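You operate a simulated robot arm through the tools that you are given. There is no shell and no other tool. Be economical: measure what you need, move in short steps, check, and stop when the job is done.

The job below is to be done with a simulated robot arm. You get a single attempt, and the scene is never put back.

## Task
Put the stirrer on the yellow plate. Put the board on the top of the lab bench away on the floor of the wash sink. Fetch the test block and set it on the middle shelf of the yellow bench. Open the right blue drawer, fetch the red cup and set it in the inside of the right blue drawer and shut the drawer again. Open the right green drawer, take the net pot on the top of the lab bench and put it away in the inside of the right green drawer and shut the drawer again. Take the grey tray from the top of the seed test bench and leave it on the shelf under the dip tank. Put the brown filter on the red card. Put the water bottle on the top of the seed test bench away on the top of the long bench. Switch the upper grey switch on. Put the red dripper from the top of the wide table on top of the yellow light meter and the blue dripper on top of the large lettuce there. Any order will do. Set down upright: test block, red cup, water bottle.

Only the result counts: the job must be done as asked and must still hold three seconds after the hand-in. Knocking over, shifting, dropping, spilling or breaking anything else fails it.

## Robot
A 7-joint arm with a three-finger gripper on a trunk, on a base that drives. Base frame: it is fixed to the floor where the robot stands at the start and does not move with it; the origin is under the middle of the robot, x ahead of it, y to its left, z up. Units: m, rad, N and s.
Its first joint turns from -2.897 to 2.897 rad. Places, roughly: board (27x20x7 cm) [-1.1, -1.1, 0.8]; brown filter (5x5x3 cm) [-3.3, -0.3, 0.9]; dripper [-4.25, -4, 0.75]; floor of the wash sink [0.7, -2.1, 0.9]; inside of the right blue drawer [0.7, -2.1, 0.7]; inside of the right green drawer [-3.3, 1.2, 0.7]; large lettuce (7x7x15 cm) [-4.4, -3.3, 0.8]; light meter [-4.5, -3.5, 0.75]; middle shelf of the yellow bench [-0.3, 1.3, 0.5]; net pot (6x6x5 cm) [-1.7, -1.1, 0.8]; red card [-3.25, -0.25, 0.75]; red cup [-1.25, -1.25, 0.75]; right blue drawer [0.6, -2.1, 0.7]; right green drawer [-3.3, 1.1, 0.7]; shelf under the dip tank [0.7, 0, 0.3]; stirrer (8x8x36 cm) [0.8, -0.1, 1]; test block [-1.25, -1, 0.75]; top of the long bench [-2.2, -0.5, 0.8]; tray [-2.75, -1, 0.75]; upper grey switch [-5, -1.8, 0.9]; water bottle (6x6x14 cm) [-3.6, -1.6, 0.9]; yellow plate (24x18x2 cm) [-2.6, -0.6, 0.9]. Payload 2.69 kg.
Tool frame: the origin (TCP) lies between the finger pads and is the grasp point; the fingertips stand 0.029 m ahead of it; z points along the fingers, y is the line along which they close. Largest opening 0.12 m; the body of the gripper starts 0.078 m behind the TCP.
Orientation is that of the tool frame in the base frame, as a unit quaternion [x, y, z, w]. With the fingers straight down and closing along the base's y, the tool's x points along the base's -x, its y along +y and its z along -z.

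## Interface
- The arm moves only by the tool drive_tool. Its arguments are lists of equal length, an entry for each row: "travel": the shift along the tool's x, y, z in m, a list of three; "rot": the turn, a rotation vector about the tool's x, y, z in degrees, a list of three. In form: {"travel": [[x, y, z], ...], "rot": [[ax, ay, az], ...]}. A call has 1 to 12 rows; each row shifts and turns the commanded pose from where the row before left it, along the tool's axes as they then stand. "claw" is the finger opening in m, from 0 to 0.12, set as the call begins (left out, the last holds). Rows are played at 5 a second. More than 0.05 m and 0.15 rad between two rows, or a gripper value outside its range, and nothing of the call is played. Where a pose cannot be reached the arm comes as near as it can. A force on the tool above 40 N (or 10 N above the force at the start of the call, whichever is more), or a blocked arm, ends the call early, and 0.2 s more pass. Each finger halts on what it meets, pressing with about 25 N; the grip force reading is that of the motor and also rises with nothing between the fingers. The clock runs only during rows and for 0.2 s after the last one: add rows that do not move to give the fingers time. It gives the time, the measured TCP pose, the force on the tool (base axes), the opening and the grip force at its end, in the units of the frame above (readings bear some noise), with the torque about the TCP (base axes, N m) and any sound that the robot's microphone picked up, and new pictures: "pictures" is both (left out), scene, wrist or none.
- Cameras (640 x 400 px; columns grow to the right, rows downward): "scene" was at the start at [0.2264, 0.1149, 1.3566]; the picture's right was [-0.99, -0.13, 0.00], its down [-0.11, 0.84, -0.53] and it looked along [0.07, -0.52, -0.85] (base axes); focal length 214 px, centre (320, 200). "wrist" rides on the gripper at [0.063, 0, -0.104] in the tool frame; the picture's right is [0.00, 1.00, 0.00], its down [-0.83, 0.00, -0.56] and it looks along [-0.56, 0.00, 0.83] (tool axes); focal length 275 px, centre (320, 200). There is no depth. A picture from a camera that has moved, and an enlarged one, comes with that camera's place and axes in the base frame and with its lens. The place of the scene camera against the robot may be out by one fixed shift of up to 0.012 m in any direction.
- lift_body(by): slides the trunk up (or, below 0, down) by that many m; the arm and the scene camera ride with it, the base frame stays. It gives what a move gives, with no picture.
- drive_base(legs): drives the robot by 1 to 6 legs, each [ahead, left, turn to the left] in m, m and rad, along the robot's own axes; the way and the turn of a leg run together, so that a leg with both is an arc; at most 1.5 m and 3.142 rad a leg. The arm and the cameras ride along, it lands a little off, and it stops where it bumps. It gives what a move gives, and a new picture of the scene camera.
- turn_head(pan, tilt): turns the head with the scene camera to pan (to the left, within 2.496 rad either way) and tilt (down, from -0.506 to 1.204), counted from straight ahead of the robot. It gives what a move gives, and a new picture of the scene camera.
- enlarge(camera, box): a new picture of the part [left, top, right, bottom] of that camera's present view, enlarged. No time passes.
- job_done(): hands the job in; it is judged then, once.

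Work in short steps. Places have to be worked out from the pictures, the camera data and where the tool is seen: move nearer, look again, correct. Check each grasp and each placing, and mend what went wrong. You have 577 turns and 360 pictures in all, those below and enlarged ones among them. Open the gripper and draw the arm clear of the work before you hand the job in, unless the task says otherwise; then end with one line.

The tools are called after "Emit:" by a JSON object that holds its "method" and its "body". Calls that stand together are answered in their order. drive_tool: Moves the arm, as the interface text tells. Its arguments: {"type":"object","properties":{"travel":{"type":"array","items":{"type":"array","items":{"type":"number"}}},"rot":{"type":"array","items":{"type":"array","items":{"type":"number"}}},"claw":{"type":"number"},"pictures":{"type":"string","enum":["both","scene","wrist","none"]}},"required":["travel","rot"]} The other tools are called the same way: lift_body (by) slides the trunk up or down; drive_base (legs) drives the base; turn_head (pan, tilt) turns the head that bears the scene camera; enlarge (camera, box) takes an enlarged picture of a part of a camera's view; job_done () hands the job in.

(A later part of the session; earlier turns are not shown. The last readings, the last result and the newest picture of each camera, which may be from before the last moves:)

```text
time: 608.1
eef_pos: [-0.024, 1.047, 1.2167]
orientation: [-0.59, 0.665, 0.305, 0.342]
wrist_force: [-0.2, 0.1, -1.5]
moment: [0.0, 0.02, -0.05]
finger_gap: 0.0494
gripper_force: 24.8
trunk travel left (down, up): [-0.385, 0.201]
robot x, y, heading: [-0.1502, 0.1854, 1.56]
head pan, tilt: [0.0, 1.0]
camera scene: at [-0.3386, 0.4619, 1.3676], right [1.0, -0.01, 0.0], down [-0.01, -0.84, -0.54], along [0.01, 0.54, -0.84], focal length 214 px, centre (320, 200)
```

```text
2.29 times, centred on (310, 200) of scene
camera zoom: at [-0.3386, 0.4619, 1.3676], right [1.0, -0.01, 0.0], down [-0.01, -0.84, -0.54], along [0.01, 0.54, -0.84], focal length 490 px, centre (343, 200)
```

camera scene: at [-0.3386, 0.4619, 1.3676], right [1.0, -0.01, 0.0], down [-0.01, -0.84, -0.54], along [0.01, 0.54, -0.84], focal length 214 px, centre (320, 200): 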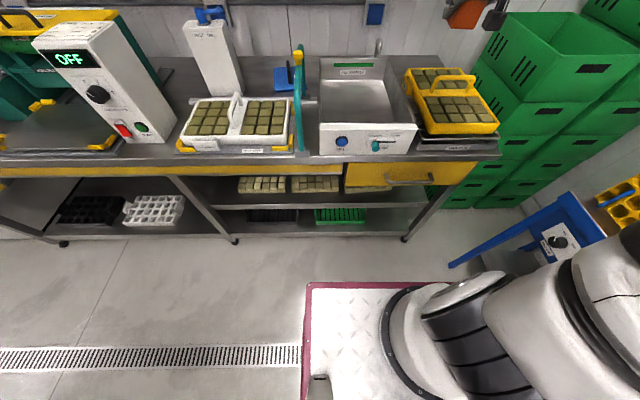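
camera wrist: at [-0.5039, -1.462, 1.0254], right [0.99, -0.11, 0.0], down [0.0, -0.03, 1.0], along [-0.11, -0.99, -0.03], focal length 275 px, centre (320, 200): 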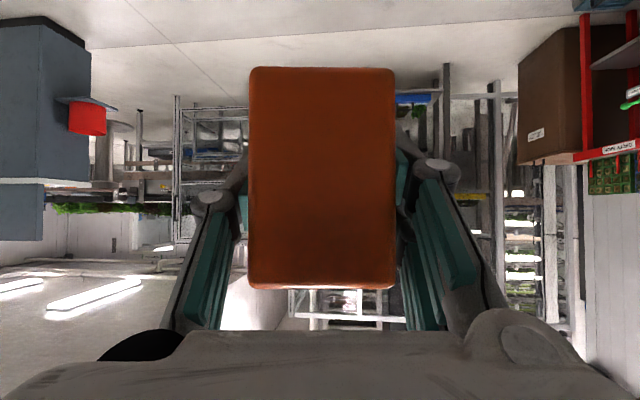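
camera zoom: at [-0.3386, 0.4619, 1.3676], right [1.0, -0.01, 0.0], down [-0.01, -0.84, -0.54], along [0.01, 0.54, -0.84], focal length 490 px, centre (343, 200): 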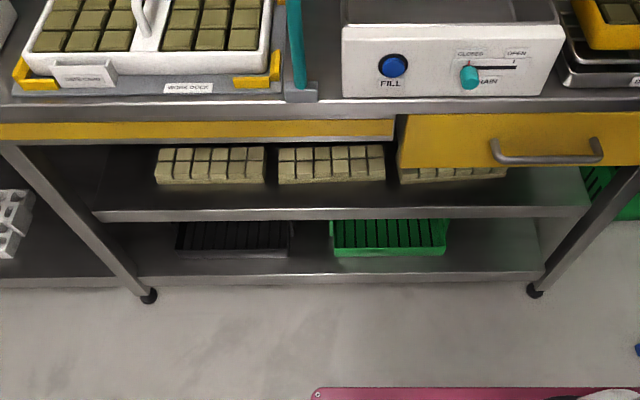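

Middle shelf z≈0.49, front edge y≈1.0, with a clear 7 cm strip in front of the slabs left of the drawer. I back the base away for arm room and shift left, then square the tool.

Emit:
{"method": "drive_base", "body": {"legs": [[-0.28, 0.12, 0.01]]}}

Emit:
{"method": "drive_tool", "body": {"travel": [[0, 0, 0], [0.0326, 0.02, 0.0232], [0.0326, 0.02, 0.0232], [0.0326, 0.02, 0.0232], [0.0326, 0.02, 0.0232], [0.0326, 0.02, 0.0232], [0.0326, 0.02, 0.0232], [0.0326, 0.02, 0.0232], [0.0326, 0.02, 0.0232], [0.0326, 0.02, 0.0232], [0.0326, 0.0, 0.0232], [0.0326, 0.0, 0.0232]], "rot": [[-5.6, 0, -3.9], [0, 0, 0], [0, 0, 0], [0, 0, 0], [0, 0, 0], [0, 0, 0], [0, 0, 0], [0, 0, 0], [0, 0, 0], [0, 0, 0], [0, 0, 0], [0, 0, 0]], "pictures": "none"}}

```text
time: 610.2
eef_pos: [-0.1544, 0.7717, 1.2166]
orientation: [-0.594, 0.662, 0.307, 0.34]
wrist_force: [0.8, 1.0, -0.3]
moment: [0.03, -0.03, -0.01]
finger_gap: 0.0495
gripper_force: 25.4
trunk travel left (down, up): [-0.385, 0.201]
robot x, y, heading: [-0.2735, -0.0955, 1.567]
head pan, tilt: [0.0, 1.0]
camera scene: at [-0.4635, 0.1831, 1.3675], right [1.0, 0.0, 0.0], down [0.0, -0.84, -0.54], along [0.0, 0.54, -0.84], focal length 214 px, centre (320, 200)
```

scene: 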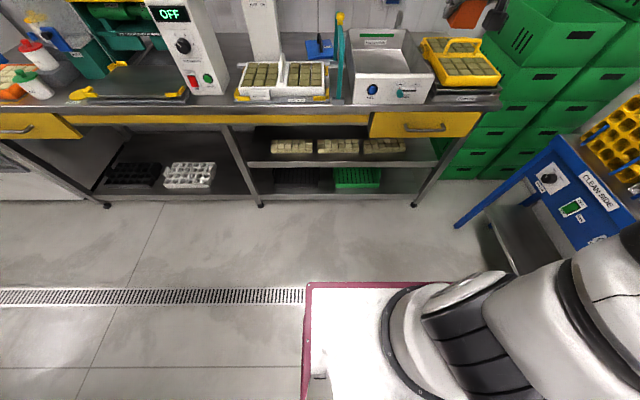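

```text
time: 612.8
eef_pos: [-0.3348, 0.7694, 0.7775]
orientation: [0.631, -0.625, -0.327, -0.321]
wrist_force: [-0.2, -0.3, -1.0]
moment: [0.01, 0.0, -0.02]
finger_gap: 0.049
gripper_force: 25.1
trunk travel left (down, up): [-0.385, 0.201]
robot x, y, heading: [-0.2735, -0.0944, 1.569]
head pan, tilt: [0.0, 1.0]
```

I lower another 20 cm and look with the wrist camera.

Emit:
{"method": "drive_tool", "body": {"travel": [[0.0326, 0, 0.0232], [0.0326, 0, 0.0232], [0.0326, 0, 0.0232], [0.0326, 0, 0.0232], [0.0326, 0, 0.0232], [0, 0, 0]], "rot": [[0, 0, 0], [0, 0, 0], [0, 0, 0], [0, 0, 0], [0, 0, 0], [0, 0, 0]], "pictures": "wrist"}}

Emit:
{"method": "enlarge", "body": {"camera": "scene", "box": [200, 90, 460, 220]}}

```text
time: 614.2
eef_pos: [-0.3355, 0.7695, 0.5759]
orientation: [0.631, -0.626, -0.326, -0.321]
wrist_force: [-0.1, 0.9, -1.3]
moment: [0.03, 0.04, -0.01]
finger_gap: 0.0494
gripper_force: 24.8
trunk travel left (down, up): [-0.385, 0.201]
robot x, y, heading: [-0.2705, -0.0937, 1.57]
head pan, tilt: [0.0, 1.0]
camera wrist: at [-0.3343, 0.6478, 0.5851], right [-1.0, -0.01, 0.0], down [0.0, 0.03, 1.0], along [-0.01, 1.0, -0.03], focal length 275 px, centre (320, 200)
```

wrist: 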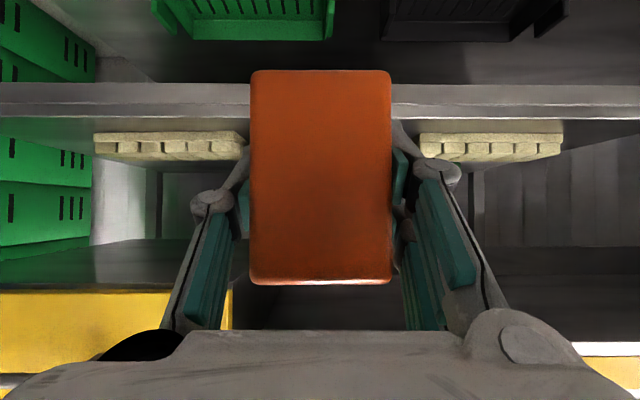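

```text
2.46 times, centred on (330, 155) of scene
camera zoom: at [-0.4635, 0.1831, 1.3675], right [1.0, 0.0, 0.0], down [0.0, -0.84, -0.54], along [0.0, 0.54, -0.84], focal length 528 px, centre (295, 311)
```

zoom: 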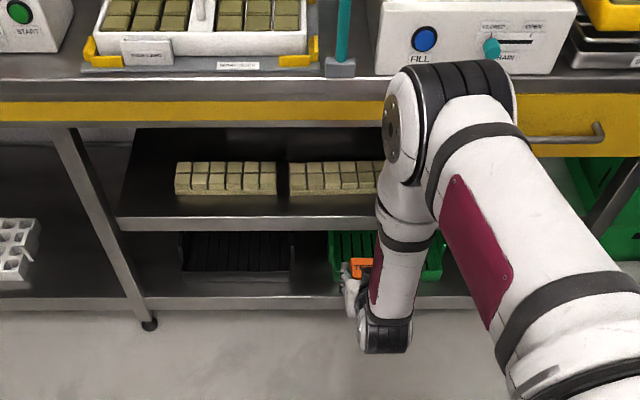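

Strip is ~6 cm deep (edge y≈1.01, slabs from ≈1.07), block ~5 cm. I advance level to y≈1.0 and check.

Emit:
{"method": "drive_tool", "body": {"travel": [[-0.023, 0, 0.0327], [-0.023, 0, 0.0327], [-0.023, 0, 0.0327], [-0.023, 0, 0.0327], [-0.023, 0, 0.0327], [-0.0173, 0, 0.0245], [0, 0, 0]], "rot": [[0, 0, 0], [0, 0, 0], [0, 0, 0], [0, 0, 0], [0, 0, 0], [0, 0, 0], [0, 0, 0]], "pictures": "wrist"}}

Emit:
{"method": "enlarge", "body": {"camera": "scene", "box": [250, 90, 450, 200]}}

```text
time: 615.8
eef_pos: [-0.338, 0.9997, 0.5758]
orientation: [0.632, -0.625, -0.327, -0.321]
wrist_force: [0.1, 0.2, -0.3]
moment: [0.02, 0.02, 0.02]
finger_gap: 0.0492
gripper_force: 25.1
trunk travel left (down, up): [-0.385, 0.201]
robot x, y, heading: [-0.2719, -0.094, 1.567]
head pan, tilt: [0.0, 1.0]
camera wrist: at [-0.3369, 0.8767, 0.5852], right [-1.0, -0.01, 0.0], down [0.0, 0.03, 1.0], along [-0.01, 1.0, -0.03], focal length 275 px, centre (320, 200)
```

wrist: 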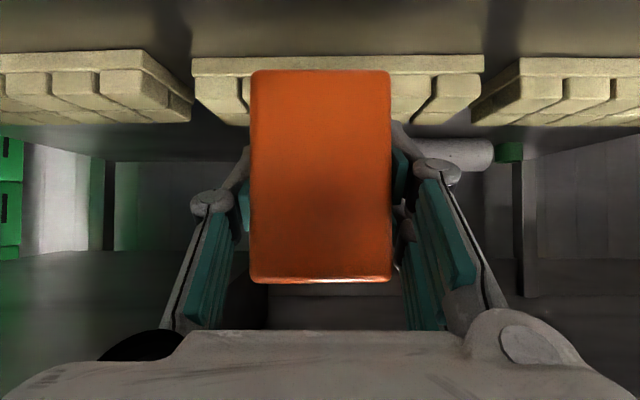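

```text
3.20 times, centred on (350, 145) of scene
camera zoom: at [-0.4635, 0.1831, 1.3675], right [1.0, 0.0, 0.0], down [0.0, -0.84, -0.54], along [0.0, 0.54, -0.84], focal length 686 px, centre (224, 376)
```

zoom: 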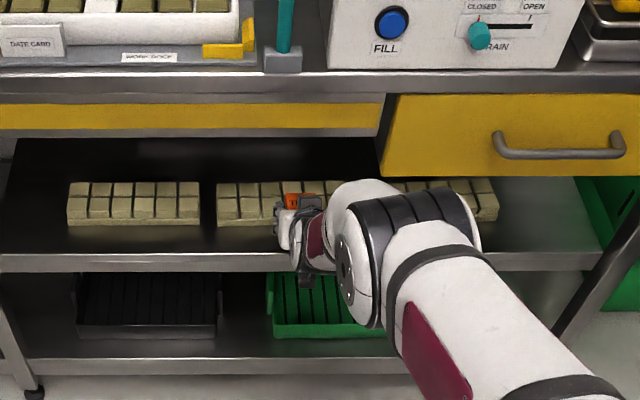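

Slab front is at y≈1.085, edge 1.01. I advance 5 cm and lower toward the shelf.

Emit:
{"method": "drive_tool", "body": {"travel": [[-0.0153, 0, 0.0217], [-0.0147, 0, 0.0209], [0.0164, 0, 0.0114], [0.0123, 0, 0.0086], [0.0041, 0, 0.0029], [0.0025, 0, 0.0017], [0.0025, 0, 0.0017], [0, 0, 0]], "rot": [[0, 0, 0], [0, 0, 0], [0, 0, 0], [0, 0, 0], [0, 0, 0], [0, 0, 0], [0, 0, 0], [0, 0, 0]], "pictures": "wrist"}}

```text
time: 617.6
eef_pos: [-0.3325, 1.0078, 0.5542]
orientation: [0.631, -0.626, -0.327, -0.322]
wrist_force: [-0.1, -0.2, -1.7]
moment: [0.01, -0.02, -0.02]
finger_gap: 0.0495
gripper_force: 25.5
out of reach, approached as far as the arm can: row 1, 2, 3, 4, 6
trunk travel left (down, up): [-0.385, 0.201]
robot x, y, heading: [-0.2719, -0.0942, 1.573]
head pan, tilt: [0.0, 1.0]
camera wrist: at [-0.3311, 0.8863, 0.5633], right [-1.0, -0.01, 0.0], down [0.0, 0.03, 1.0], along [-0.01, 1.0, -0.03], focal length 275 px, centre (320, 200)
```

wrist: 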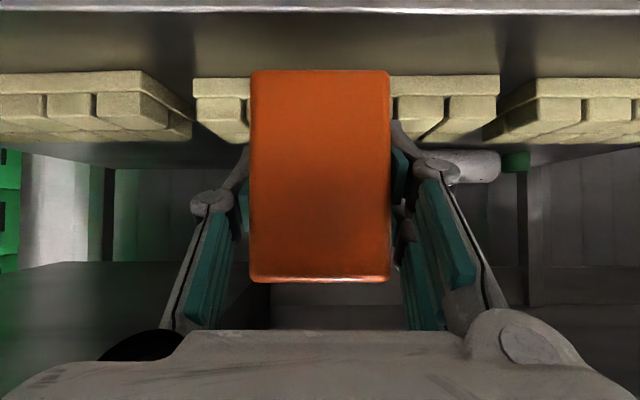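

Arm at its limit; I drive the base 4.5 cm ahead, then lower.

Emit:
{"method": "drive_base", "body": {"legs": [[0.045, 0, 0]]}}

Emit:
{"method": "drive_tool", "body": {"travel": [[0.0082, 0, 0.0057], [0.0041, 0, 0.0029], [0.0025, 0, 0.0017], [0.0025, 0, 0.0017], [0.0025, 0, 0.0017], [0, 0, 0]], "rot": [[0, 0, 0], [0, 0, 0], [0, 0, 0], [0, 0, 0], [0, 0, 0], [0, 0, 0]], "pictures": "wrist"}}

```text
time: 618.5
eef_pos: [-0.3332, 1.0532, 0.5538]
orientation: [0.632, -0.626, -0.326, -0.321]
wrist_force: [0.2, -0.4, -0.9]
moment: [-0.01, -0.03, 0.0]
finger_gap: 0.0492
gripper_force: 24.9
trunk travel left (down, up): [-0.385, 0.201]
robot x, y, heading: [-0.2684, -0.0509, 1.567]
head pan, tilt: [0.0, 1.0]
camera scene: at [-0.4634, 0.2281, 1.3675], right [1.0, 0.0, 0.0], down [0.0, -0.84, -0.54], along [0.0, 0.54, -0.84], focal length 214 px, centre (320, 200)
```

scene: 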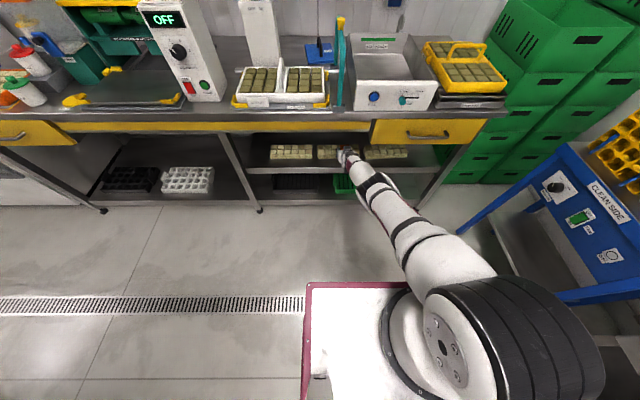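

```text
time: 619.9
eef_pos: [-0.3309, 1.0414, 0.5375]
orientation: [0.632, -0.626, -0.327, -0.321]
wrist_force: [0.3, 0.7, -1.4]
moment: [0.04, 0.0, 0.01]
finger_gap: 0.0493
gripper_force: 24.8
out of reach, approached as far as the arm can: row 1, 3, 5
trunk travel left (down, up): [-0.385, 0.201]
robot x, y, heading: [-0.2691, -0.0508, 1.568]
head pan, tilt: [0.0, 1.0]
camera wrist: at [-0.33, 0.92, 0.5462], right [-1.0, -0.01, 0.0], down [0.0, 0.03, 1.0], along [-0.01, 1.0, -0.03], focal length 275 px, centre (320, 200)
```

wrist: 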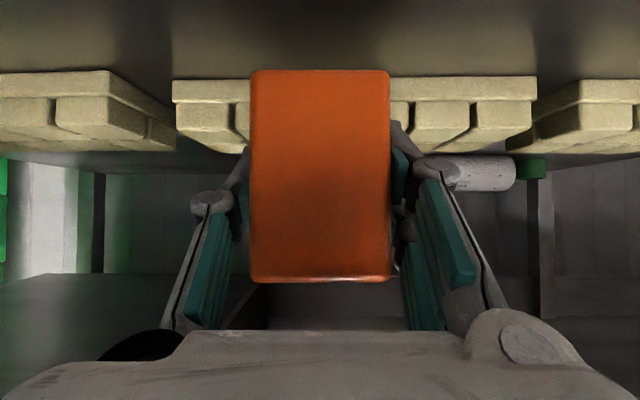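

I nudge the base 1 cm ahead and use the trunk to lower the last centimetre.

Emit:
{"method": "drive_base", "body": {"legs": [[0.01, 0, 0]]}}

Emit:
{"method": "lift_body", "body": {"by": -0.008}}

Emit:
{"method": "lift_body", "body": {"by": -0.004}}

```text
time: 620.6
eef_pos: [-0.3328, 1.0529, 0.536]
orientation: [0.632, -0.625, -0.327, -0.321]
wrist_force: [0.7, -0.1, -1.3]
moment: [0.0, 0.0, 0.0]
finger_gap: 0.0494
gripper_force: 24.6
trunk travel left (down, up): [-0.385, 0.201]
robot x, y, heading: [-0.2697, -0.039, 1.567]
head pan, tilt: [0.0, 1.0]
camera scene: at [-0.4634, 0.2381, 1.3675], right [1.0, 0.0, 0.0], down [0.0, -0.84, -0.54], along [0.0, 0.54, -0.84], focal length 214 px, centre (320, 200)
```

scene: 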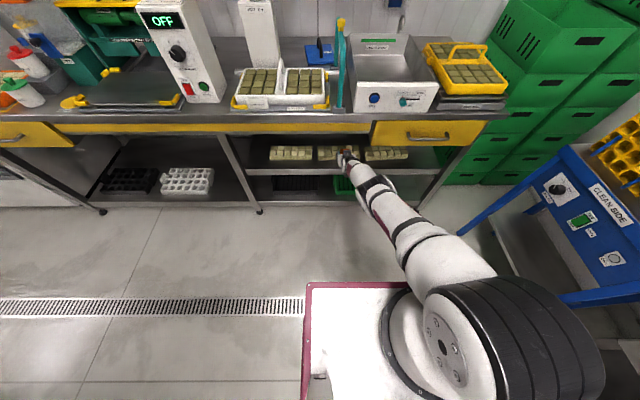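

```text
time: 621.2
eef_pos: [-0.3309, 1.0518, 0.5288]
orientation: [0.631, -0.625, -0.327, -0.322]
wrist_force: [0.7, -0.5, -0.7]
moment: [0.01, 0.0, 0.02]
finger_gap: 0.0496
gripper_force: 25.2
trunk travel left (down, up): [-0.377, 0.209]
robot x, y, heading: [-0.2695, -0.0368, 1.569]
head pan, tilt: [0.0, 1.0]
```

```text
time: 621.7
eef_pos: [-0.3307, 1.0517, 0.5246]
orientation: [0.632, -0.625, -0.328, -0.321]
wrist_force: [0.6, -0.3, -0.6]
moment: [-0.02, -0.02, 0.01]
finger_gap: 0.0494
gripper_force: 24.7
trunk travel left (down, up): [-0.373, 0.213]
robot x, y, heading: [-0.2719, -0.0368, 1.569]
head pan, tilt: [0.0, 1.0]
```

Emit:
{"method": "lift_body", "body": {"by": -0.004}}

Emit:
{"method": "lift_body", "body": {"by": -0.004}}

Emit:
{"method": "enlarge", "body": {"camera": "wrist", "box": [200, 0, 460, 160]}}

```text
time: 622.2
eef_pos: [-0.3315, 1.0523, 0.5211]
orientation: [0.631, -0.626, -0.326, -0.321]
wrist_force: [1.0, 0.0, -0.5]
moment: [-0.02, -0.02, 0.02]
finger_gap: 0.0492
gripper_force: 24.7
trunk travel left (down, up): [-0.369, 0.217]
robot x, y, heading: [-0.2692, -0.0351, 1.57]
head pan, tilt: [0.0, 1.0]
```

```text
time: 622.8
eef_pos: [-0.3321, 1.052, 0.5167]
orientation: [0.631, -0.625, -0.327, -0.322]
wrist_force: [-0.4, 0.4, -1.1]
moment: [0.01, 0.0, 0.01]
finger_gap: 0.0493
gripper_force: 25.3
trunk travel left (down, up): [-0.365, 0.221]
robot x, y, heading: [-0.2679, -0.0378, 1.568]
head pan, tilt: [0.0, 1.0]
```

```text
2.46 times, centred on (330, 80) of wrist
camera zoom: at [-0.33, 0.9302, 0.5263], right [-1.0, -0.01, 0.0], down [0.0, 0.03, 1.0], along [-0.01, 1.0, -0.03], focal length 678 px, centre (295, 495)
```

zoom: 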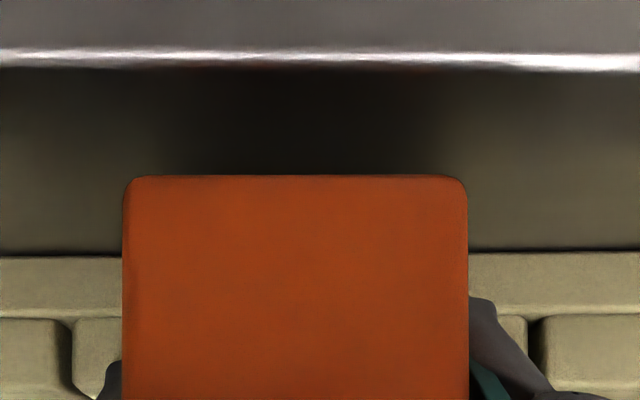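

The block's near face is ~1.4 cm behind the shelf edge with only ~4.2 cm to the slabs, so I move it 9 mm toward me before setting it down.

Emit:
{"method": "drive_tool", "body": {"travel": [[0.0052, 0, -0.0074], [0.0041, 0, 0.0029], [0, 0, 0]], "rot": [[0, 0, 0], [0, 0, 0], [0, 0, 0]], "pictures": "none"}}

Emit:
{"method": "lift_body", "body": {"by": -0.003}}

Emit:
{"method": "enlarge", "body": {"camera": "wrist", "box": [200, 0, 460, 160]}}

```text
time: 623.6
eef_pos: [-0.3317, 1.0431, 0.5133]
orientation: [0.632, -0.626, -0.326, -0.321]
wrist_force: [-0.6, 0.0, -1.1]
moment: [0.0, -0.02, 0.01]
finger_gap: 0.0493
gripper_force: 24.7
trunk travel left (down, up): [-0.365, 0.221]
robot x, y, heading: [-0.2718, -0.039, 1.568]
head pan, tilt: [0.0, 1.0]
```

```text
time: 624.1
eef_pos: [-0.3321, 1.0431, 0.5085]
orientation: [0.632, -0.626, -0.326, -0.321]
wrist_force: [-0.4, 0.1, -1.2]
moment: [-0.01, -0.02, 0.0]
finger_gap: 0.0493
gripper_force: 24.9
trunk travel left (down, up): [-0.362, 0.224]
robot x, y, heading: [-0.274, -0.0379, 1.569]
head pan, tilt: [0.0, 1.0]
```

```text
2.46 times, centred on (330, 80) of wrist
camera zoom: at [-0.3299, 0.921, 0.5183], right [-1.0, -0.01, 0.0], down [0.0, 0.03, 1.0], along [-0.01, 1.0, -0.03], focal length 678 px, centre (295, 495)
```

zoom: 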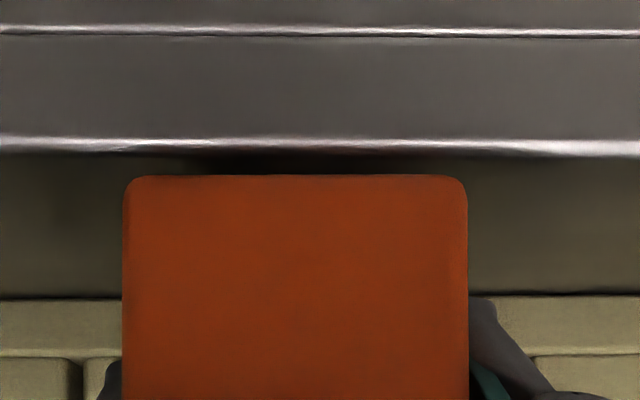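

Consistent with edge y≈1.011 and shelf z≈0.47; the block is within millimetres of the shelf. I lower in 2 mm trunk steps watching the force.

Emit:
{"method": "lift_body", "body": {"by": -0.003}}

Emit:
{"method": "lift_body", "body": {"by": -0.003}}

Emit:
{"method": "lift_body", "body": {"by": -0.003}}

```text
time: 624.6
eef_pos: [-0.3319, 1.0434, 0.5054]
orientation: [0.632, -0.626, -0.326, -0.321]
wrist_force: [0.2, -0.1, -0.4]
moment: [0.01, -0.01, 0.05]
finger_gap: 0.0496
gripper_force: 25.3
trunk travel left (down, up): [-0.359, 0.227]
robot x, y, heading: [-0.272, -0.0475, 1.571]
head pan, tilt: [0.0, 1.0]
```

```text
time: 625.1
eef_pos: [-0.3312, 1.0424, 0.5023]
orientation: [0.631, -0.626, -0.326, -0.321]
wrist_force: [-0.5, -0.3, -0.3]
moment: [0.0, 0.03, 0.01]
finger_gap: 0.0492
gripper_force: 25.1
trunk travel left (down, up): [-0.356, 0.23]
robot x, y, heading: [-0.274, -0.0352, 1.569]
head pan, tilt: [0.0, 1.0]
```

```text
time: 625.6
eef_pos: [-0.3318, 1.0438, 0.5004]
orientation: [0.631, -0.626, -0.326, -0.322]
wrist_force: [-0.3, 0.5, -0.9]
moment: [-0.02, -0.02, 0.0]
finger_gap: 0.0494
gripper_force: 25.2
trunk travel left (down, up): [-0.353, 0.233]
robot x, y, heading: [-0.2705, -0.0392, 1.568]
head pan, tilt: [0.0, 1.0]
```

No contact yet, so the shelf is lower than thought. I look again.

Emit:
{"method": "enlarge", "body": {"camera": "wrist", "box": [200, 0, 460, 160]}}

```text
2.46 times, centred on (330, 80) of wrist
camera zoom: at [-0.3301, 0.9213, 0.5096], right [-1.0, -0.01, 0.0], down [0.0, 0.03, 1.0], along [-0.01, 1.0, -0.03], focal length 678 px, centre (295, 495)
```

zoom: 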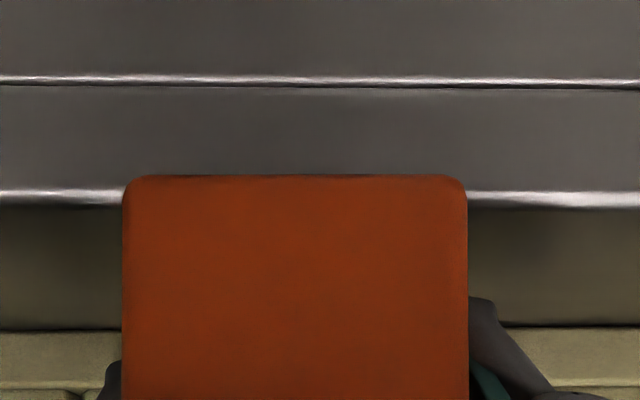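

The views show the shelf at z≈0.453 with its edge at y≈1.04 and slabs from ≈1.12. I raise 1 cm and drive the base 4 cm ahead.

Emit:
{"method": "lift_body", "body": {"by": 0.012}}

Emit:
{"method": "drive_base", "body": {"legs": [[0.042, 0, 0]]}}

Emit:
{"method": "enlarge", "body": {"camera": "wrist", "box": [200, 0, 460, 160]}}

```text
time: 626.2
eef_pos: [-0.3327, 1.0439, 0.5131]
orientation: [0.632, -0.625, -0.326, -0.321]
wrist_force: [0.4, 0.3, -1.2]
moment: [0.0, 0.01, -0.03]
finger_gap: 0.0495
gripper_force: 25.4
trunk travel left (down, up): [-0.365, 0.221]
robot x, y, heading: [-0.2709, -0.0393, 1.565]
head pan, tilt: [0.0, 1.0]
```

```text
time: 627.1
eef_pos: [-0.3312, 1.0844, 0.5124]
orientation: [0.632, -0.626, -0.326, -0.32]
wrist_force: [-0.5, 0.4, -1.0]
moment: [0.03, 0.03, 0.03]
finger_gap: 0.0493
gripper_force: 25.5
trunk travel left (down, up): [-0.365, 0.221]
robot x, y, heading: [-0.2761, 0.0042, 1.569]
head pan, tilt: [0.0, 1.0]
camera scene: at [-0.4632, 0.2914, 1.3476], right [1.0, 0.0, 0.0], down [0.0, -0.84, -0.54], along [0.0, 0.54, -0.84], focal length 214 px, centre (320, 200)
```

scene: 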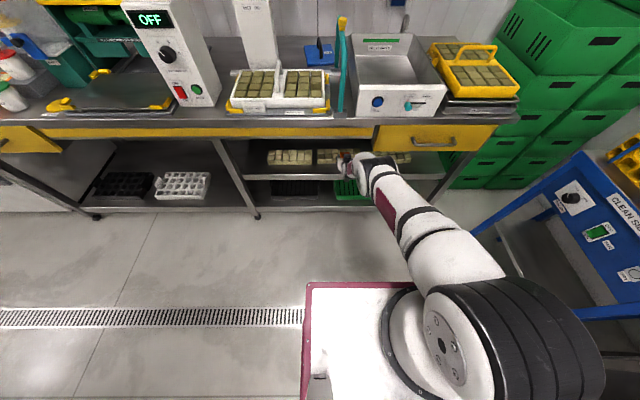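

```text
2.46 times, centred on (330, 80) of wrist
camera zoom: at [-0.3297, 0.963, 0.5213], right [-1.0, -0.01, 0.0], down [0.0, 0.03, 1.0], along [-0.01, 1.0, -0.03], focal length 678 px, centre (295, 495)
```

zoom: 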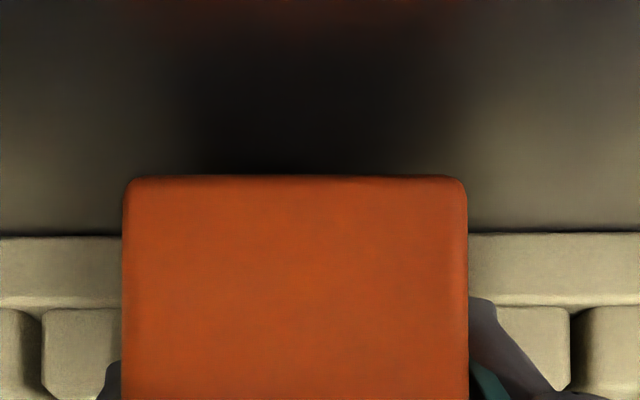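

Good: about 2 cm from the edge and ~2 cm from the slabs. I lower with the trunk.

Emit:
{"method": "lift_body", "body": {"by": -0.012}}

Emit:
{"method": "lift_body", "body": {"by": -0.004}}

Emit:
{"method": "lift_body", "body": {"by": -0.003}}

Emit:
{"method": "lift_body", "body": {"by": -0.003}}

```text
time: 627.7
eef_pos: [-0.332, 1.0877, 0.5061]
orientation: [0.629, -0.625, -0.33, -0.325]
wrist_force: [0.7, -0.2, 23.6]
moment: [0.65, 0.71, -0.08]
finger_gap: 0.0493
gripper_force: 25.1
trunk travel left (down, up): [-0.353, 0.233]
robot x, y, heading: [-0.2701, 0.0028, 1.567]
head pan, tilt: [0.0, 1.0]
```

```text
time: 628.1
eef_pos: [-0.3313, 1.0916, 0.5069]
orientation: [0.628, -0.623, -0.333, -0.326]
wrist_force: [-0.6, -0.1, 7.6]
moment: [0.2, 0.25, -0.06]
finger_gap: 0.049
gripper_force: 24.9
trunk travel left (down, up): [-0.351, 0.235]
robot x, y, heading: [-0.2759, 0.002, 1.57]
head pan, tilt: [0.0, 1.0]
stopped: the force on the tool passed its limit at 49 N (the readings are from after the stop); the commanded pose is now the measured one
```

```text
time: 628.6
eef_pos: [-0.3318, 1.0915, 0.5064]
orientation: [0.627, -0.623, -0.334, -0.328]
wrist_force: [-0.2, 1.6, 23.5]
moment: [0.66, 0.7, -0.02]
finger_gap: 0.0497
gripper_force: 25.3
trunk travel left (down, up): [-0.348, 0.238]
robot x, y, heading: [-0.2695, 0.0017, 1.571]
head pan, tilt: [0.0, 1.0]
```

```text
time: 629.0
eef_pos: [-0.3327, 1.096, 0.5072]
orientation: [0.626, -0.622, -0.337, -0.329]
wrist_force: [-0.2, 0.9, 8.5]
moment: [0.27, 0.28, 0.0]
finger_gap: 0.0494
gripper_force: 24.8
trunk travel left (down, up): [-0.346, 0.24]
robot x, y, heading: [-0.2683, 0.0021, 1.568]
head pan, tilt: [0.0, 1.0]
stopped: the force on the tool passed its limit at 45 N (the readings are from after the stop); the commanded pose is now the measured one
```

Contact reached. I look before releasing.

Emit:
{"method": "drive_tool", "body": {"travel": [[-0.0016, 0, -0.0011], [0, 0, 0]], "rot": [[0, 0, 0], [0, 0, 0]], "pictures": "wrist"}}

Emit:
{"method": "enlarge", "body": {"camera": "scene", "box": [240, 100, 440, 210]}}

```text
time: 629.6
eef_pos: [-0.3324, 1.0935, 0.507]
orientation: [0.626, -0.623, -0.334, -0.329]
wrist_force: [0.1, 0.7, 7.6]
moment: [0.22, 0.25, 0.01]
finger_gap: 0.0494
gripper_force: 25.5
trunk travel left (down, up): [-0.346, 0.24]
robot x, y, heading: [-0.2746, 0.004, 1.57]
head pan, tilt: [0.0, 1.0]
camera wrist: at [-0.3305, 0.9715, 0.5129], right [-1.0, -0.01, 0.0], down [0.0, 0.01, 1.0], along [-0.01, 1.0, -0.01], focal length 275 px, centre (320, 200)
```

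wrist: 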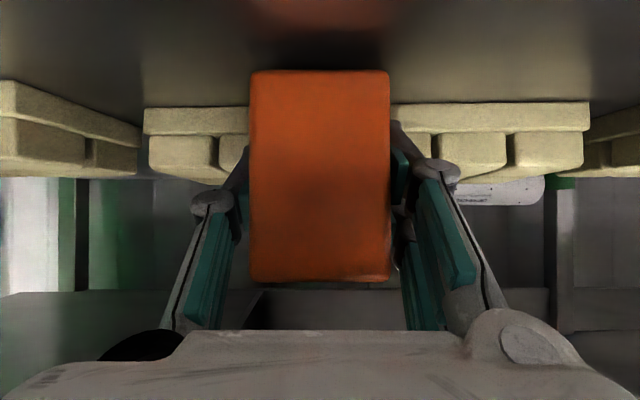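

```text
3.20 times, centred on (340, 155) of scene
camera zoom: at [-0.4632, 0.3007, 1.329], right [1.0, 0.0, 0.0], down [0.0, -0.84, -0.54], along [0.0, 0.54, -0.84], focal length 686 px, centre (256, 344)
```

zoom: 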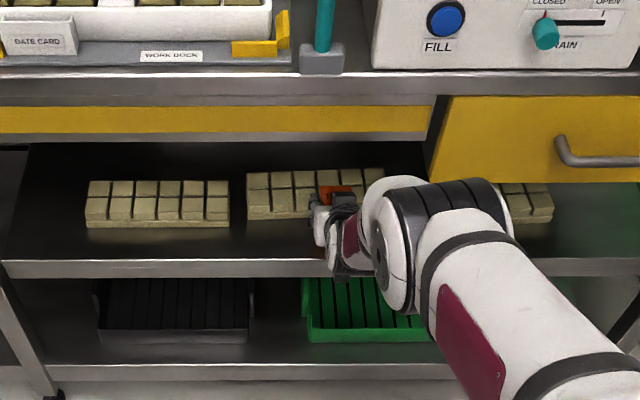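

The middle slab was nudged back ~2 cm by the block (I overestimated the edge position). First I bring the block 4 cm forward onto the free strip.

Emit:
{"method": "drive_tool", "body": {"travel": [[-0.0041, 0, -0.0029], [0.0115, 0, -0.0164], [0.0115, 0, -0.0164], [0, 0, 0]], "rot": [[0, 0, 0], [0, 0, 0], [0, 0, 0], [0, 0, 0]], "pictures": "none"}}

Emit:
{"method": "enlarge", "body": {"camera": "wrist", "box": [130, 0, 530, 200]}}

```text
time: 630.6
eef_pos: [-0.3319, 1.0526, 0.5103]
orientation: [0.627, -0.623, -0.334, -0.327]
wrist_force: [0.1, -0.3, -0.4]
moment: [-0.01, 0.0, 0.03]
finger_gap: 0.0492
gripper_force: 24.9
trunk travel left (down, up): [-0.346, 0.24]
robot x, y, heading: [-0.2683, 0.0019, 1.569]
head pan, tilt: [0.0, 1.0]
```

```text
1.60 times, centred on (330, 100) of wrist
camera zoom: at [-0.3301, 0.9311, 0.5166], right [-1.0, -0.01, 0.0], down [0.0, 0.01, 1.0], along [-0.01, 1.0, -0.01], focal length 440 px, centre (304, 360)
```

zoom: 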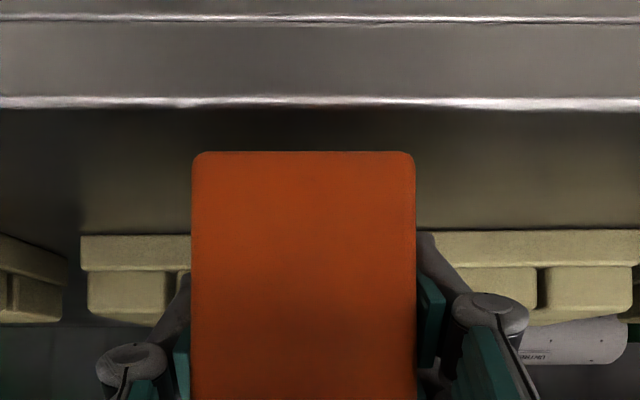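

Block near face is ~1.2 cm inside the edge now. I set it down and release.

Emit:
{"method": "drive_tool", "body": {"travel": [[0.0016, 0, 0.0012], [0.0012, 0, 0.0009], [0, 0, 0]], "rot": [[0, 0, 0], [0, 0, 0], [0, 0, 0]], "pictures": "none"}}

Emit:
{"method": "drive_tool", "body": {"travel": [[0, 0, 0], [0, 0, 0], [0, 0, 0]], "rot": [[0, 0, 0], [0, 0, 0], [0, 0, 0]], "claw": 0.07, "pictures": "wrist"}}

```text
time: 631.4
eef_pos: [-0.3325, 1.0541, 0.5065]
orientation: [0.627, -0.623, -0.333, -0.328]
wrist_force: [-0.3, -0.6, -1.5]
moment: [0.03, -0.04, 0.01]
finger_gap: 0.0493
gripper_force: 24.9
trunk travel left (down, up): [-0.346, 0.24]
robot x, y, heading: [-0.2715, 0.0051, 1.566]
head pan, tilt: [0.0, 1.0]
```

```text
time: 632.2
eef_pos: [-0.331, 1.0537, 0.5069]
orientation: [0.627, -0.623, -0.334, -0.327]
wrist_force: [-0.1, 0.8, 0.3]
moment: [0.01, -0.04, -0.01]
finger_gap: 0.0701
gripper_force: 0.1
trunk travel left (down, up): [-0.346, 0.24]
robot x, y, heading: [-0.2688, 0.0045, 1.564]
head pan, tilt: [0.0, 1.0]
camera wrist: at [-0.3302, 0.9312, 0.5132], right [-1.0, -0.01, 0.0], down [0.0, 0.01, 1.0], along [-0.01, 1.0, -0.01], focal length 275 px, centre (320, 200)
```

wrist: 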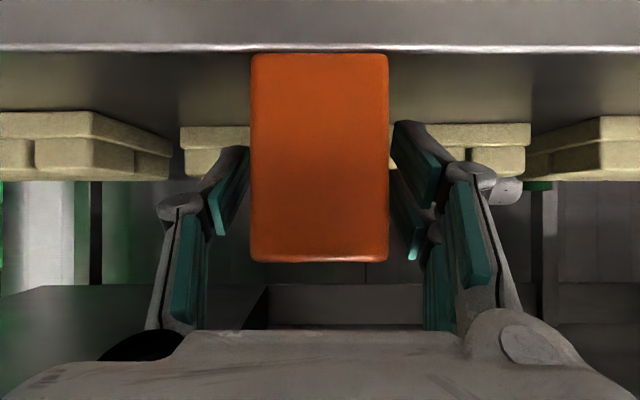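

The block stands on the shelf. I withdraw straight back.

Emit:
{"method": "drive_tool", "body": {"travel": [[0.0115, 0, -0.0164], [0.023, 0, -0.0327], [0.023, 0, -0.0327], [0.023, 0, -0.0327], [0.0115, 0, -0.0164], [0, 0, 0]], "rot": [[0, 0, 0], [0, 0, 0], [0, 0, 0], [0, 0, 0], [0, 0, 0], [0, 0, 0]], "pictures": "wrist"}}

Emit:
{"method": "enlarge", "body": {"camera": "scene", "box": [240, 100, 440, 210]}}

```text
time: 633.6
eef_pos: [-0.3315, 0.8939, 0.5033]
orientation: [0.627, -0.622, -0.335, -0.328]
wrist_force: [0.3, -0.4, -0.8]
moment: [-0.02, 0.01, 0.01]
finger_gap: 0.0701
gripper_force: 0.1
trunk travel left (down, up): [-0.346, 0.24]
robot x, y, heading: [-0.2739, 0.0026, 1.566]
head pan, tilt: [0.0, 1.0]
camera wrist: at [-0.3286, 0.7715, 0.5108], right [-1.0, -0.01, 0.0], down [0.0, 0.01, 1.0], along [-0.01, 1.0, -0.01], focal length 275 px, centre (320, 200)
```

wrist: 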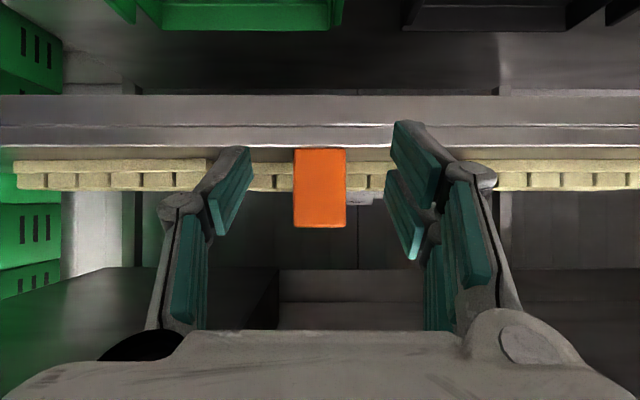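

```text
3.20 times, centred on (340, 155) of scene
camera zoom: at [-0.4632, 0.301, 1.329], right [1.0, 0.0, 0.0], down [0.0, -0.84, -0.54], along [0.0, 0.54, -0.84], focal length 686 px, centre (256, 344)
```

zoom: 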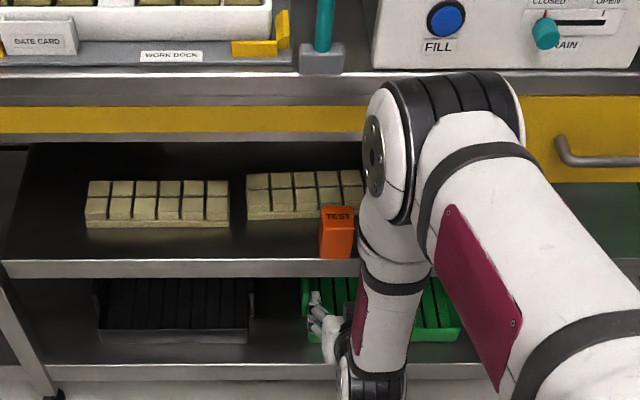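

Block placed, but the middle slab sits ~2–3 cm behind its neighbours. To restore it I first shift the block sideways (to the gap between slabs): regrasp it.

Emit:
{"method": "drive_tool", "body": {"travel": [[-0.023, 0, 0.0327], [-0.023, 0, 0.0327], [-0.023, 0, 0.0327], [-0.0172, 0, 0.0245], [-0.0057, 0, 0.0082], [0, 0, 0]], "rot": [[0, 0, 0], [0, 0, 0], [0, 0, 0], [0, 0, 0], [0, 0, 0], [0, 0, 0]], "pictures": "none"}}

Emit:
{"method": "drive_tool", "body": {"travel": [[0, 0, 0], [0, 0, 0], [0, 0, 0]], "rot": [[0, 0, 0], [0, 0, 0], [0, 0, 0]], "claw": 0.01, "pictures": "none"}}

Emit:
{"method": "drive_tool", "body": {"travel": [[-0.0082, 0, -0.0057], [0, 0.04, 0], [0, 0.042, 0], [0, 0.042, 0], [0, 0.042, 0], [0, 0, 0]], "rot": [[0, 0, 0], [0, 0, 0], [0, 0, 0], [0, 0, 0], [0, 0, 0], [0, 0, 0]], "pictures": "wrist"}}

```text
time: 635.0
eef_pos: [-0.3321, 1.0523, 0.5057]
orientation: [0.627, -0.623, -0.334, -0.328]
wrist_force: [0.2, -0.2, -0.2]
moment: [-0.02, 0.03, 0.05]
finger_gap: 0.0699
gripper_force: 0.0
trunk travel left (down, up): [-0.346, 0.24]
robot x, y, heading: [-0.2701, 0.0023, 1.57]
head pan, tilt: [0.0, 1.0]
```

```text
time: 635.8
eef_pos: [-0.3316, 1.051, 0.5068]
orientation: [0.627, -0.623, -0.334, -0.328]
wrist_force: [0.4, 0.5, 0.4]
moment: [0.06, -0.03, 0.0]
finger_gap: 0.0495
gripper_force: 25.1
trunk travel left (down, up): [-0.346, 0.24]
robot x, y, heading: [-0.2696, 0.0082, 1.572]
head pan, tilt: [0.0, 1.0]
```

```text
time: 637.2
eef_pos: [-0.4984, 1.0503, 0.5172]
orientation: [0.628, -0.622, -0.334, -0.327]
wrist_force: [0.3, 0.5, -1.5]
moment: [0.03, 0.02, 0.0]
finger_gap: 0.0494
gripper_force: 25.4
trunk travel left (down, up): [-0.346, 0.24]
robot x, y, heading: [-0.2686, -0.0, 1.566]
head pan, tilt: [0.0, 1.0]
camera wrist: at [-0.4967, 0.9292, 0.5241], right [-1.0, -0.01, 0.0], down [0.0, 0.01, 1.0], along [-0.01, 1.0, -0.01], focal length 275 px, centre (320, 200)
```

wrist: 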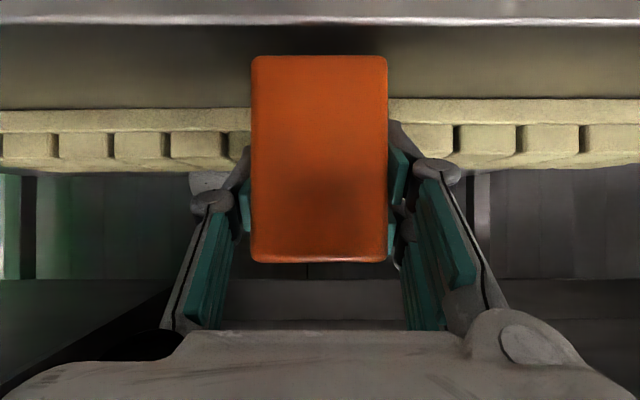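

Block hovers at x≈-0.50. I move 5 mm inward, set it down and release, then back off.

Emit:
{"method": "drive_tool", "body": {"travel": [[-0.0029, 0, 0.0041], [0.0049, 0, 0.0034], [0.0033, 0, 0.0023], [0.0012, 0, 0.0009], [0, 0, 0]], "rot": [[0, 0, 0], [0, 0, 0], [0, 0, 0], [0, 0, 0], [0, 0, 0]], "pictures": "none"}}

Emit:
{"method": "drive_tool", "body": {"travel": [[0, 0, 0], [0, 0, 0], [0, 0, 0]], "rot": [[0, 0, 0], [0, 0, 0], [0, 0, 0]], "claw": 0.07, "pictures": "none"}}

Emit:
{"method": "drive_tool", "body": {"travel": [[0.0115, 0, -0.0164], [0.023, 0, -0.0327], [0.023, 0, -0.0327], [0.023, 0, -0.0327], [0.0115, 0, -0.0164], [0, -0.04, 0], [0, -0.045, 0], [0, -0.045, 0], [0, 0, 0]], "rot": [[0, 0, 0], [0, 0, 0], [0, 0, 0], [0, 0, 0], [0, 0, 0], [0, 0, 0], [0, 0, 0], [0, 0, 0], [0, 0, 0]], "pictures": "wrist"}}

```text
time: 638.4
eef_pos: [-0.4982, 1.0567, 0.5058]
orientation: [0.627, -0.623, -0.335, -0.328]
wrist_force: [-0.5, 0.2, 2.3]
moment: [-0.05, -0.05, -0.03]
finger_gap: 0.0493
gripper_force: 24.6
trunk travel left (down, up): [-0.346, 0.24]
robot x, y, heading: [-0.2709, 0.0028, 1.569]
head pan, tilt: [0.0, 1.0]
```

```text
time: 639.2
eef_pos: [-0.498, 1.0567, 0.5058]
orientation: [0.626, -0.624, -0.333, -0.328]
wrist_force: [-0.3, 1.8, -0.1]
moment: [-0.03, -0.02, -0.01]
finger_gap: 0.0702
gripper_force: 0.1
trunk travel left (down, up): [-0.346, 0.24]
robot x, y, heading: [-0.2742, 0.0013, 1.572]
head pan, tilt: [0.0, 1.0]
```

```text
time: 641.2
eef_pos: [-0.3658, 0.897, 0.5026]
orientation: [0.627, -0.623, -0.334, -0.328]
wrist_force: [-0.6, 0.2, -0.2]
moment: [0.01, 0.0, 0.0]
finger_gap: 0.0702
gripper_force: 0.1
trunk travel left (down, up): [-0.346, 0.24]
robot x, y, heading: [-0.2714, 0.0017, 1.569]
head pan, tilt: [0.0, 1.0]
camera wrist: at [-0.3641, 0.7752, 0.5097], right [-1.0, -0.01, 0.0], down [0.0, 0.01, 1.0], along [-0.01, 1.0, -0.01], focal length 275 px, centre (320, 200)
```

wrist: 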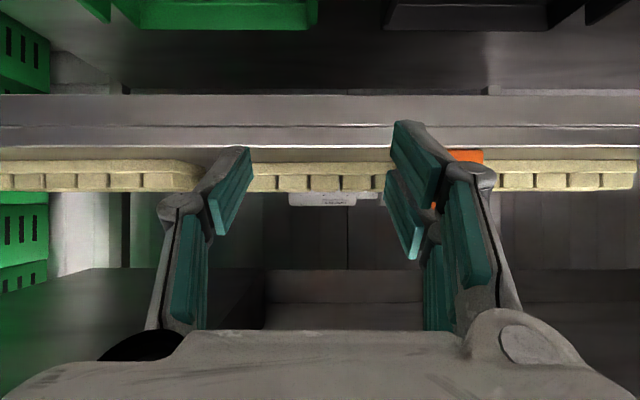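

I close the fingers, move up and over the slab's top, to try dragging it forward by friction.

Emit:
{"method": "drive_tool", "body": {"travel": [[-0.018, 0, -0.0119], [-0.018, 0, -0.0119], [0, 0, 0]], "rot": [[0, 0, 0], [0, 0, 0], [0, 0, 0]], "claw": 0, "pictures": "none"}}

Emit:
{"method": "drive_base", "body": {"legs": [[0.07, 0, 0]]}}

Emit:
{"method": "drive_tool", "body": {"travel": [[-0.0221, 0, 0.0334], [-0.0221, 0, 0.0334], [-0.0221, 0, 0.0334], [-0.0166, 0, 0.025], [0.0083, 0, 0.0055], [0.0067, 0, 0.0044], [0, 0, 0]], "rot": [[0, 0, 0], [0, 0, 0], [0, 0, 0], [0, 0, 0], [0, 0, 0], [0, 0, 0], [0, 0, 0]], "pictures": "wrist"}}

```text
time: 642.0
eef_pos: [-0.365, 0.8996, 0.5458]
orientation: [0.627, -0.623, -0.334, -0.328]
wrist_force: [-1.2, -0.5, 1.0]
moment: [0.0, 0.0, -0.01]
finger_gap: 0.0
gripper_force: 25.0
trunk travel left (down, up): [-0.346, 0.24]
robot x, y, heading: [-0.2694, 0.0005, 1.567]
head pan, tilt: [0.0, 1.0]
```

```text
time: 643.0
eef_pos: [-0.3655, 0.9684, 0.5464]
orientation: [0.627, -0.623, -0.334, -0.328]
wrist_force: [-0.1, 0.0, -0.3]
moment: [0.04, -0.03, -0.01]
finger_gap: 0.0
gripper_force: 25.1
trunk travel left (down, up): [-0.346, 0.24]
robot x, y, heading: [-0.2721, 0.0701, 1.572]
head pan, tilt: [0.0, 1.0]
camera scene: at [-0.4633, 0.3713, 1.329], right [1.0, 0.0, 0.0], down [0.0, -0.84, -0.54], along [0.0, 0.54, -0.84], focal length 214 px, centre (320, 200)
```

scene: 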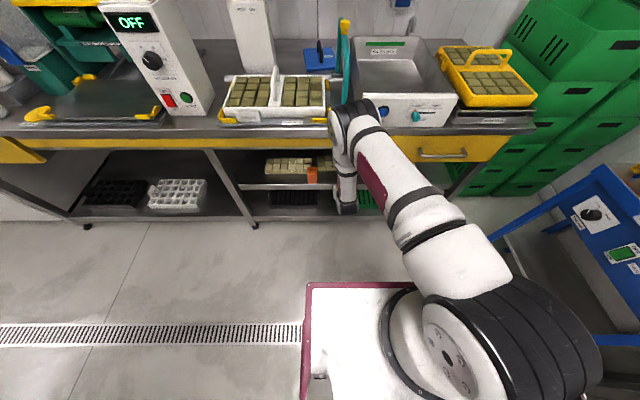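

```text
time: 644.6
eef_pos: [-0.3676, 1.1197, 0.5271]
orientation: [0.626, -0.623, -0.334, -0.329]
wrist_force: [-1.3, 0.3, 4.4]
moment: [0.02, 0.01, -0.02]
finger_gap: 0.0
gripper_force: 24.6
trunk travel left (down, up): [-0.346, 0.24]
robot x, y, heading: [-0.2694, 0.0705, 1.568]
head pan, tilt: [0.0, 1.0]
camera wrist: at [-0.366, 0.9973, 0.5334], right [-1.0, -0.01, 0.0], down [0.0, 0.01, 1.0], along [-0.01, 1.0, -0.01], focal length 275 px, centre (320, 200)
```

wrist: 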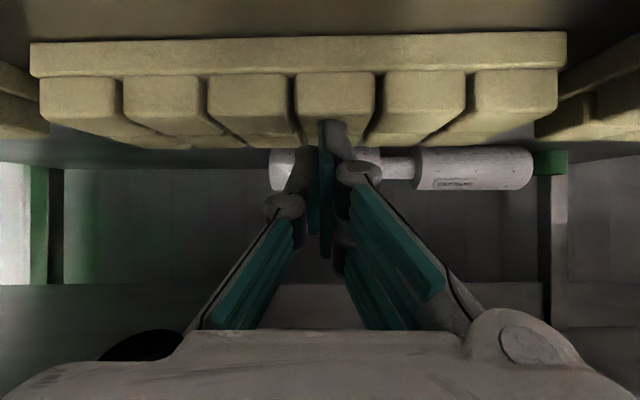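

Fingertips rest on the slab (4 N). I press slightly more and drag 2.5 cm toward me.

Emit:
{"method": "drive_tool", "body": {"travel": [[0.0016, 0, 0.0011], [0.0033, 0, -0.005], [0.0033, 0, -0.005], [0.0033, 0, -0.005], [0.0033, 0, -0.005], [0, 0, 0]], "rot": [[0, 0, 0], [0, 0, 0], [0, 0, 0], [0, 0, 0], [0, 0, 0], [0, 0, 0]], "pictures": "wrist"}}

```text
time: 646.0
eef_pos: [-0.3682, 1.0936, 0.5238]
orientation: [0.628, -0.623, -0.333, -0.327]
wrist_force: [0.6, 0.0, -0.5]
moment: [0.01, -0.01, 0.0]
finger_gap: 0.0001
gripper_force: 25.1
trunk travel left (down, up): [-0.346, 0.24]
robot x, y, heading: [-0.2704, 0.076, 1.575]
head pan, tilt: [0.0, 1.0]
camera wrist: at [-0.366, 0.9716, 0.5302], right [-1.0, -0.01, 0.0], down [0.0, 0.01, 1.0], along [-0.01, 1.0, -0.01], focal length 275 px, centre (320, 200)
```

wrist: 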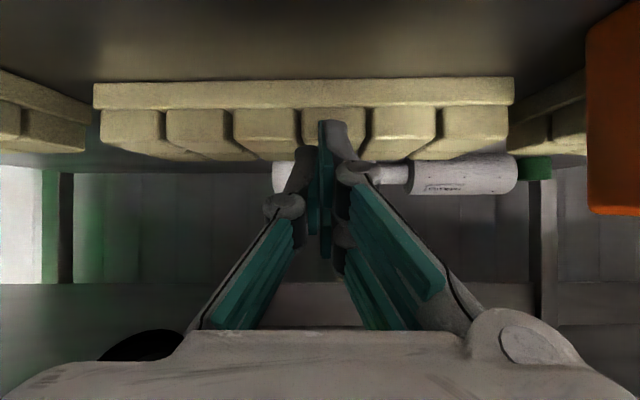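

It slipped off. I try again further back and with a firmer press.

Emit:
{"method": "drive_tool", "body": {"travel": [[-0.0125, 0, -0.0083], [-0.0221, 0, 0.0334], [-0.0028, 0, 0.0042], [0.0092, 0, 0.0061], [0.0033, 0, 0.0022], [0.0033, 0, 0.0022], [0.0017, 0, 0.0011], [0, 0, 0]], "rot": [[0, 0, 0], [0, 0, 0], [0, 0, 0], [0, 0, 0], [0, 0, 0], [0, 0, 0], [0, 0, 0], [0, 0, 0]], "pictures": "none"}}

```text
time: 647.6
eef_pos: [-0.3693, 1.146, 0.5265]
orientation: [0.624, -0.62, -0.34, -0.333]
wrist_force: [-1.1, 2.1, 8.6]
moment: [0.14, 0.07, -0.04]
finger_gap: 0.0003
gripper_force: 25.3
trunk travel left (down, up): [-0.346, 0.24]
robot x, y, heading: [-0.2721, 0.075, 1.57]
head pan, tilt: [0.0, 1.0]
stopped in row 7: the force on the tool passed its limit at 43 N (the readings are from after the stop); the commanded pose is now the measured one
```

Now I drag with a slight downward bias.

Emit:
{"method": "drive_tool", "body": {"travel": [[0.0025, 0, 0.0016], [0.0035, 0, -0.0038], [0.0035, 0, -0.0038], [0.0035, 0, -0.0038], [0.0035, 0, -0.0038], [0.0035, 0, -0.0038], [0, 0, 0]], "rot": [[0, 0, 0], [0, 0, 0], [0, 0, 0], [0, 0, 0], [0, 0, 0], [0, 0, 0], [0, 0, 0]], "pictures": "wrist"}}

```text
time: 649.2
eef_pos: [-0.3693, 1.1233, 0.5261]
orientation: [0.622, -0.618, -0.345, -0.336]
wrist_force: [1.3, 10.7, 37.3]
moment: [0.71, 0.1, -0.06]
finger_gap: 0.0001
gripper_force: 25.1
trunk travel left (down, up): [-0.346, 0.24]
robot x, y, heading: [-0.275, 0.0754, 1.568]
head pan, tilt: [0.0, 1.0]
camera wrist: at [-0.3683, 1.0015, 0.5289], right [-1.0, -0.01, 0.0], down [0.0, -0.02, 1.0], along [-0.01, 1.0, 0.02], focal length 275 px, centre (320, 200)
```

wrist: 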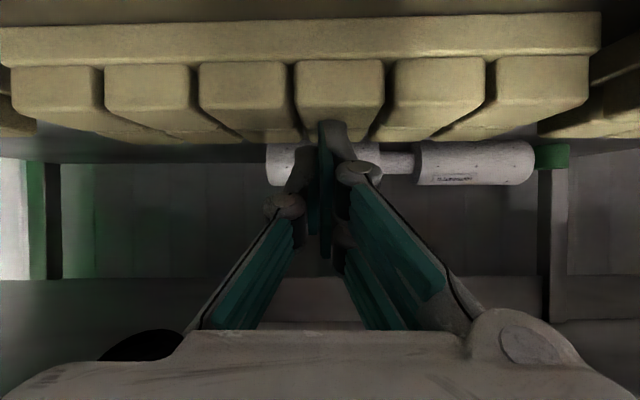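

The slab is now coming forward (~1 cm). I keep dragging.

Emit:
{"method": "drive_tool", "body": {"travel": [[0.0031, 0, -0.0046], [0.0031, 0, -0.0046], [0.0033, 0, -0.0046], [0.0033, 0, -0.0046], [0, 0, 0]], "rot": [[0, 0, 0], [0, 0, 0], [0, 0, 0], [0, 0, 0], [0, 0, 0]], "pictures": "wrist"}}

```text
time: 650.4
eef_pos: [-0.3684, 1.1011, 0.5261]
orientation: [0.622, -0.618, -0.345, -0.336]
wrist_force: [0.6, 11.9, 38.8]
moment: [0.69, 0.07, 0.04]
finger_gap: 0.0
gripper_force: 25.4
trunk travel left (down, up): [-0.346, 0.24]
robot x, y, heading: [-0.2734, 0.0748, 1.573]
head pan, tilt: [0.0, 1.0]
camera wrist: at [-0.3675, 0.9796, 0.5287], right [-1.0, -0.01, 0.0], down [0.0, -0.02, 1.0], along [-0.01, 1.0, 0.02], focal length 275 px, centre (320, 200)
```

wrist: 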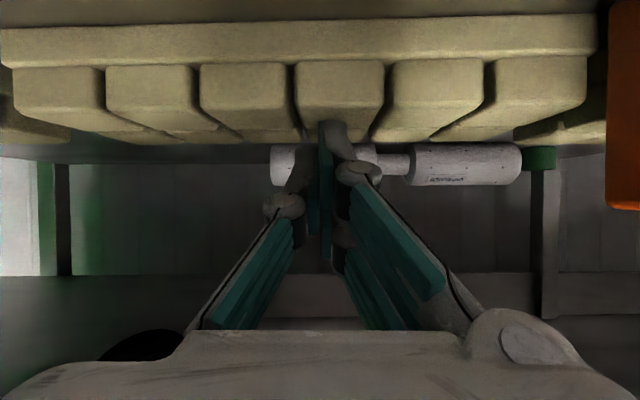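

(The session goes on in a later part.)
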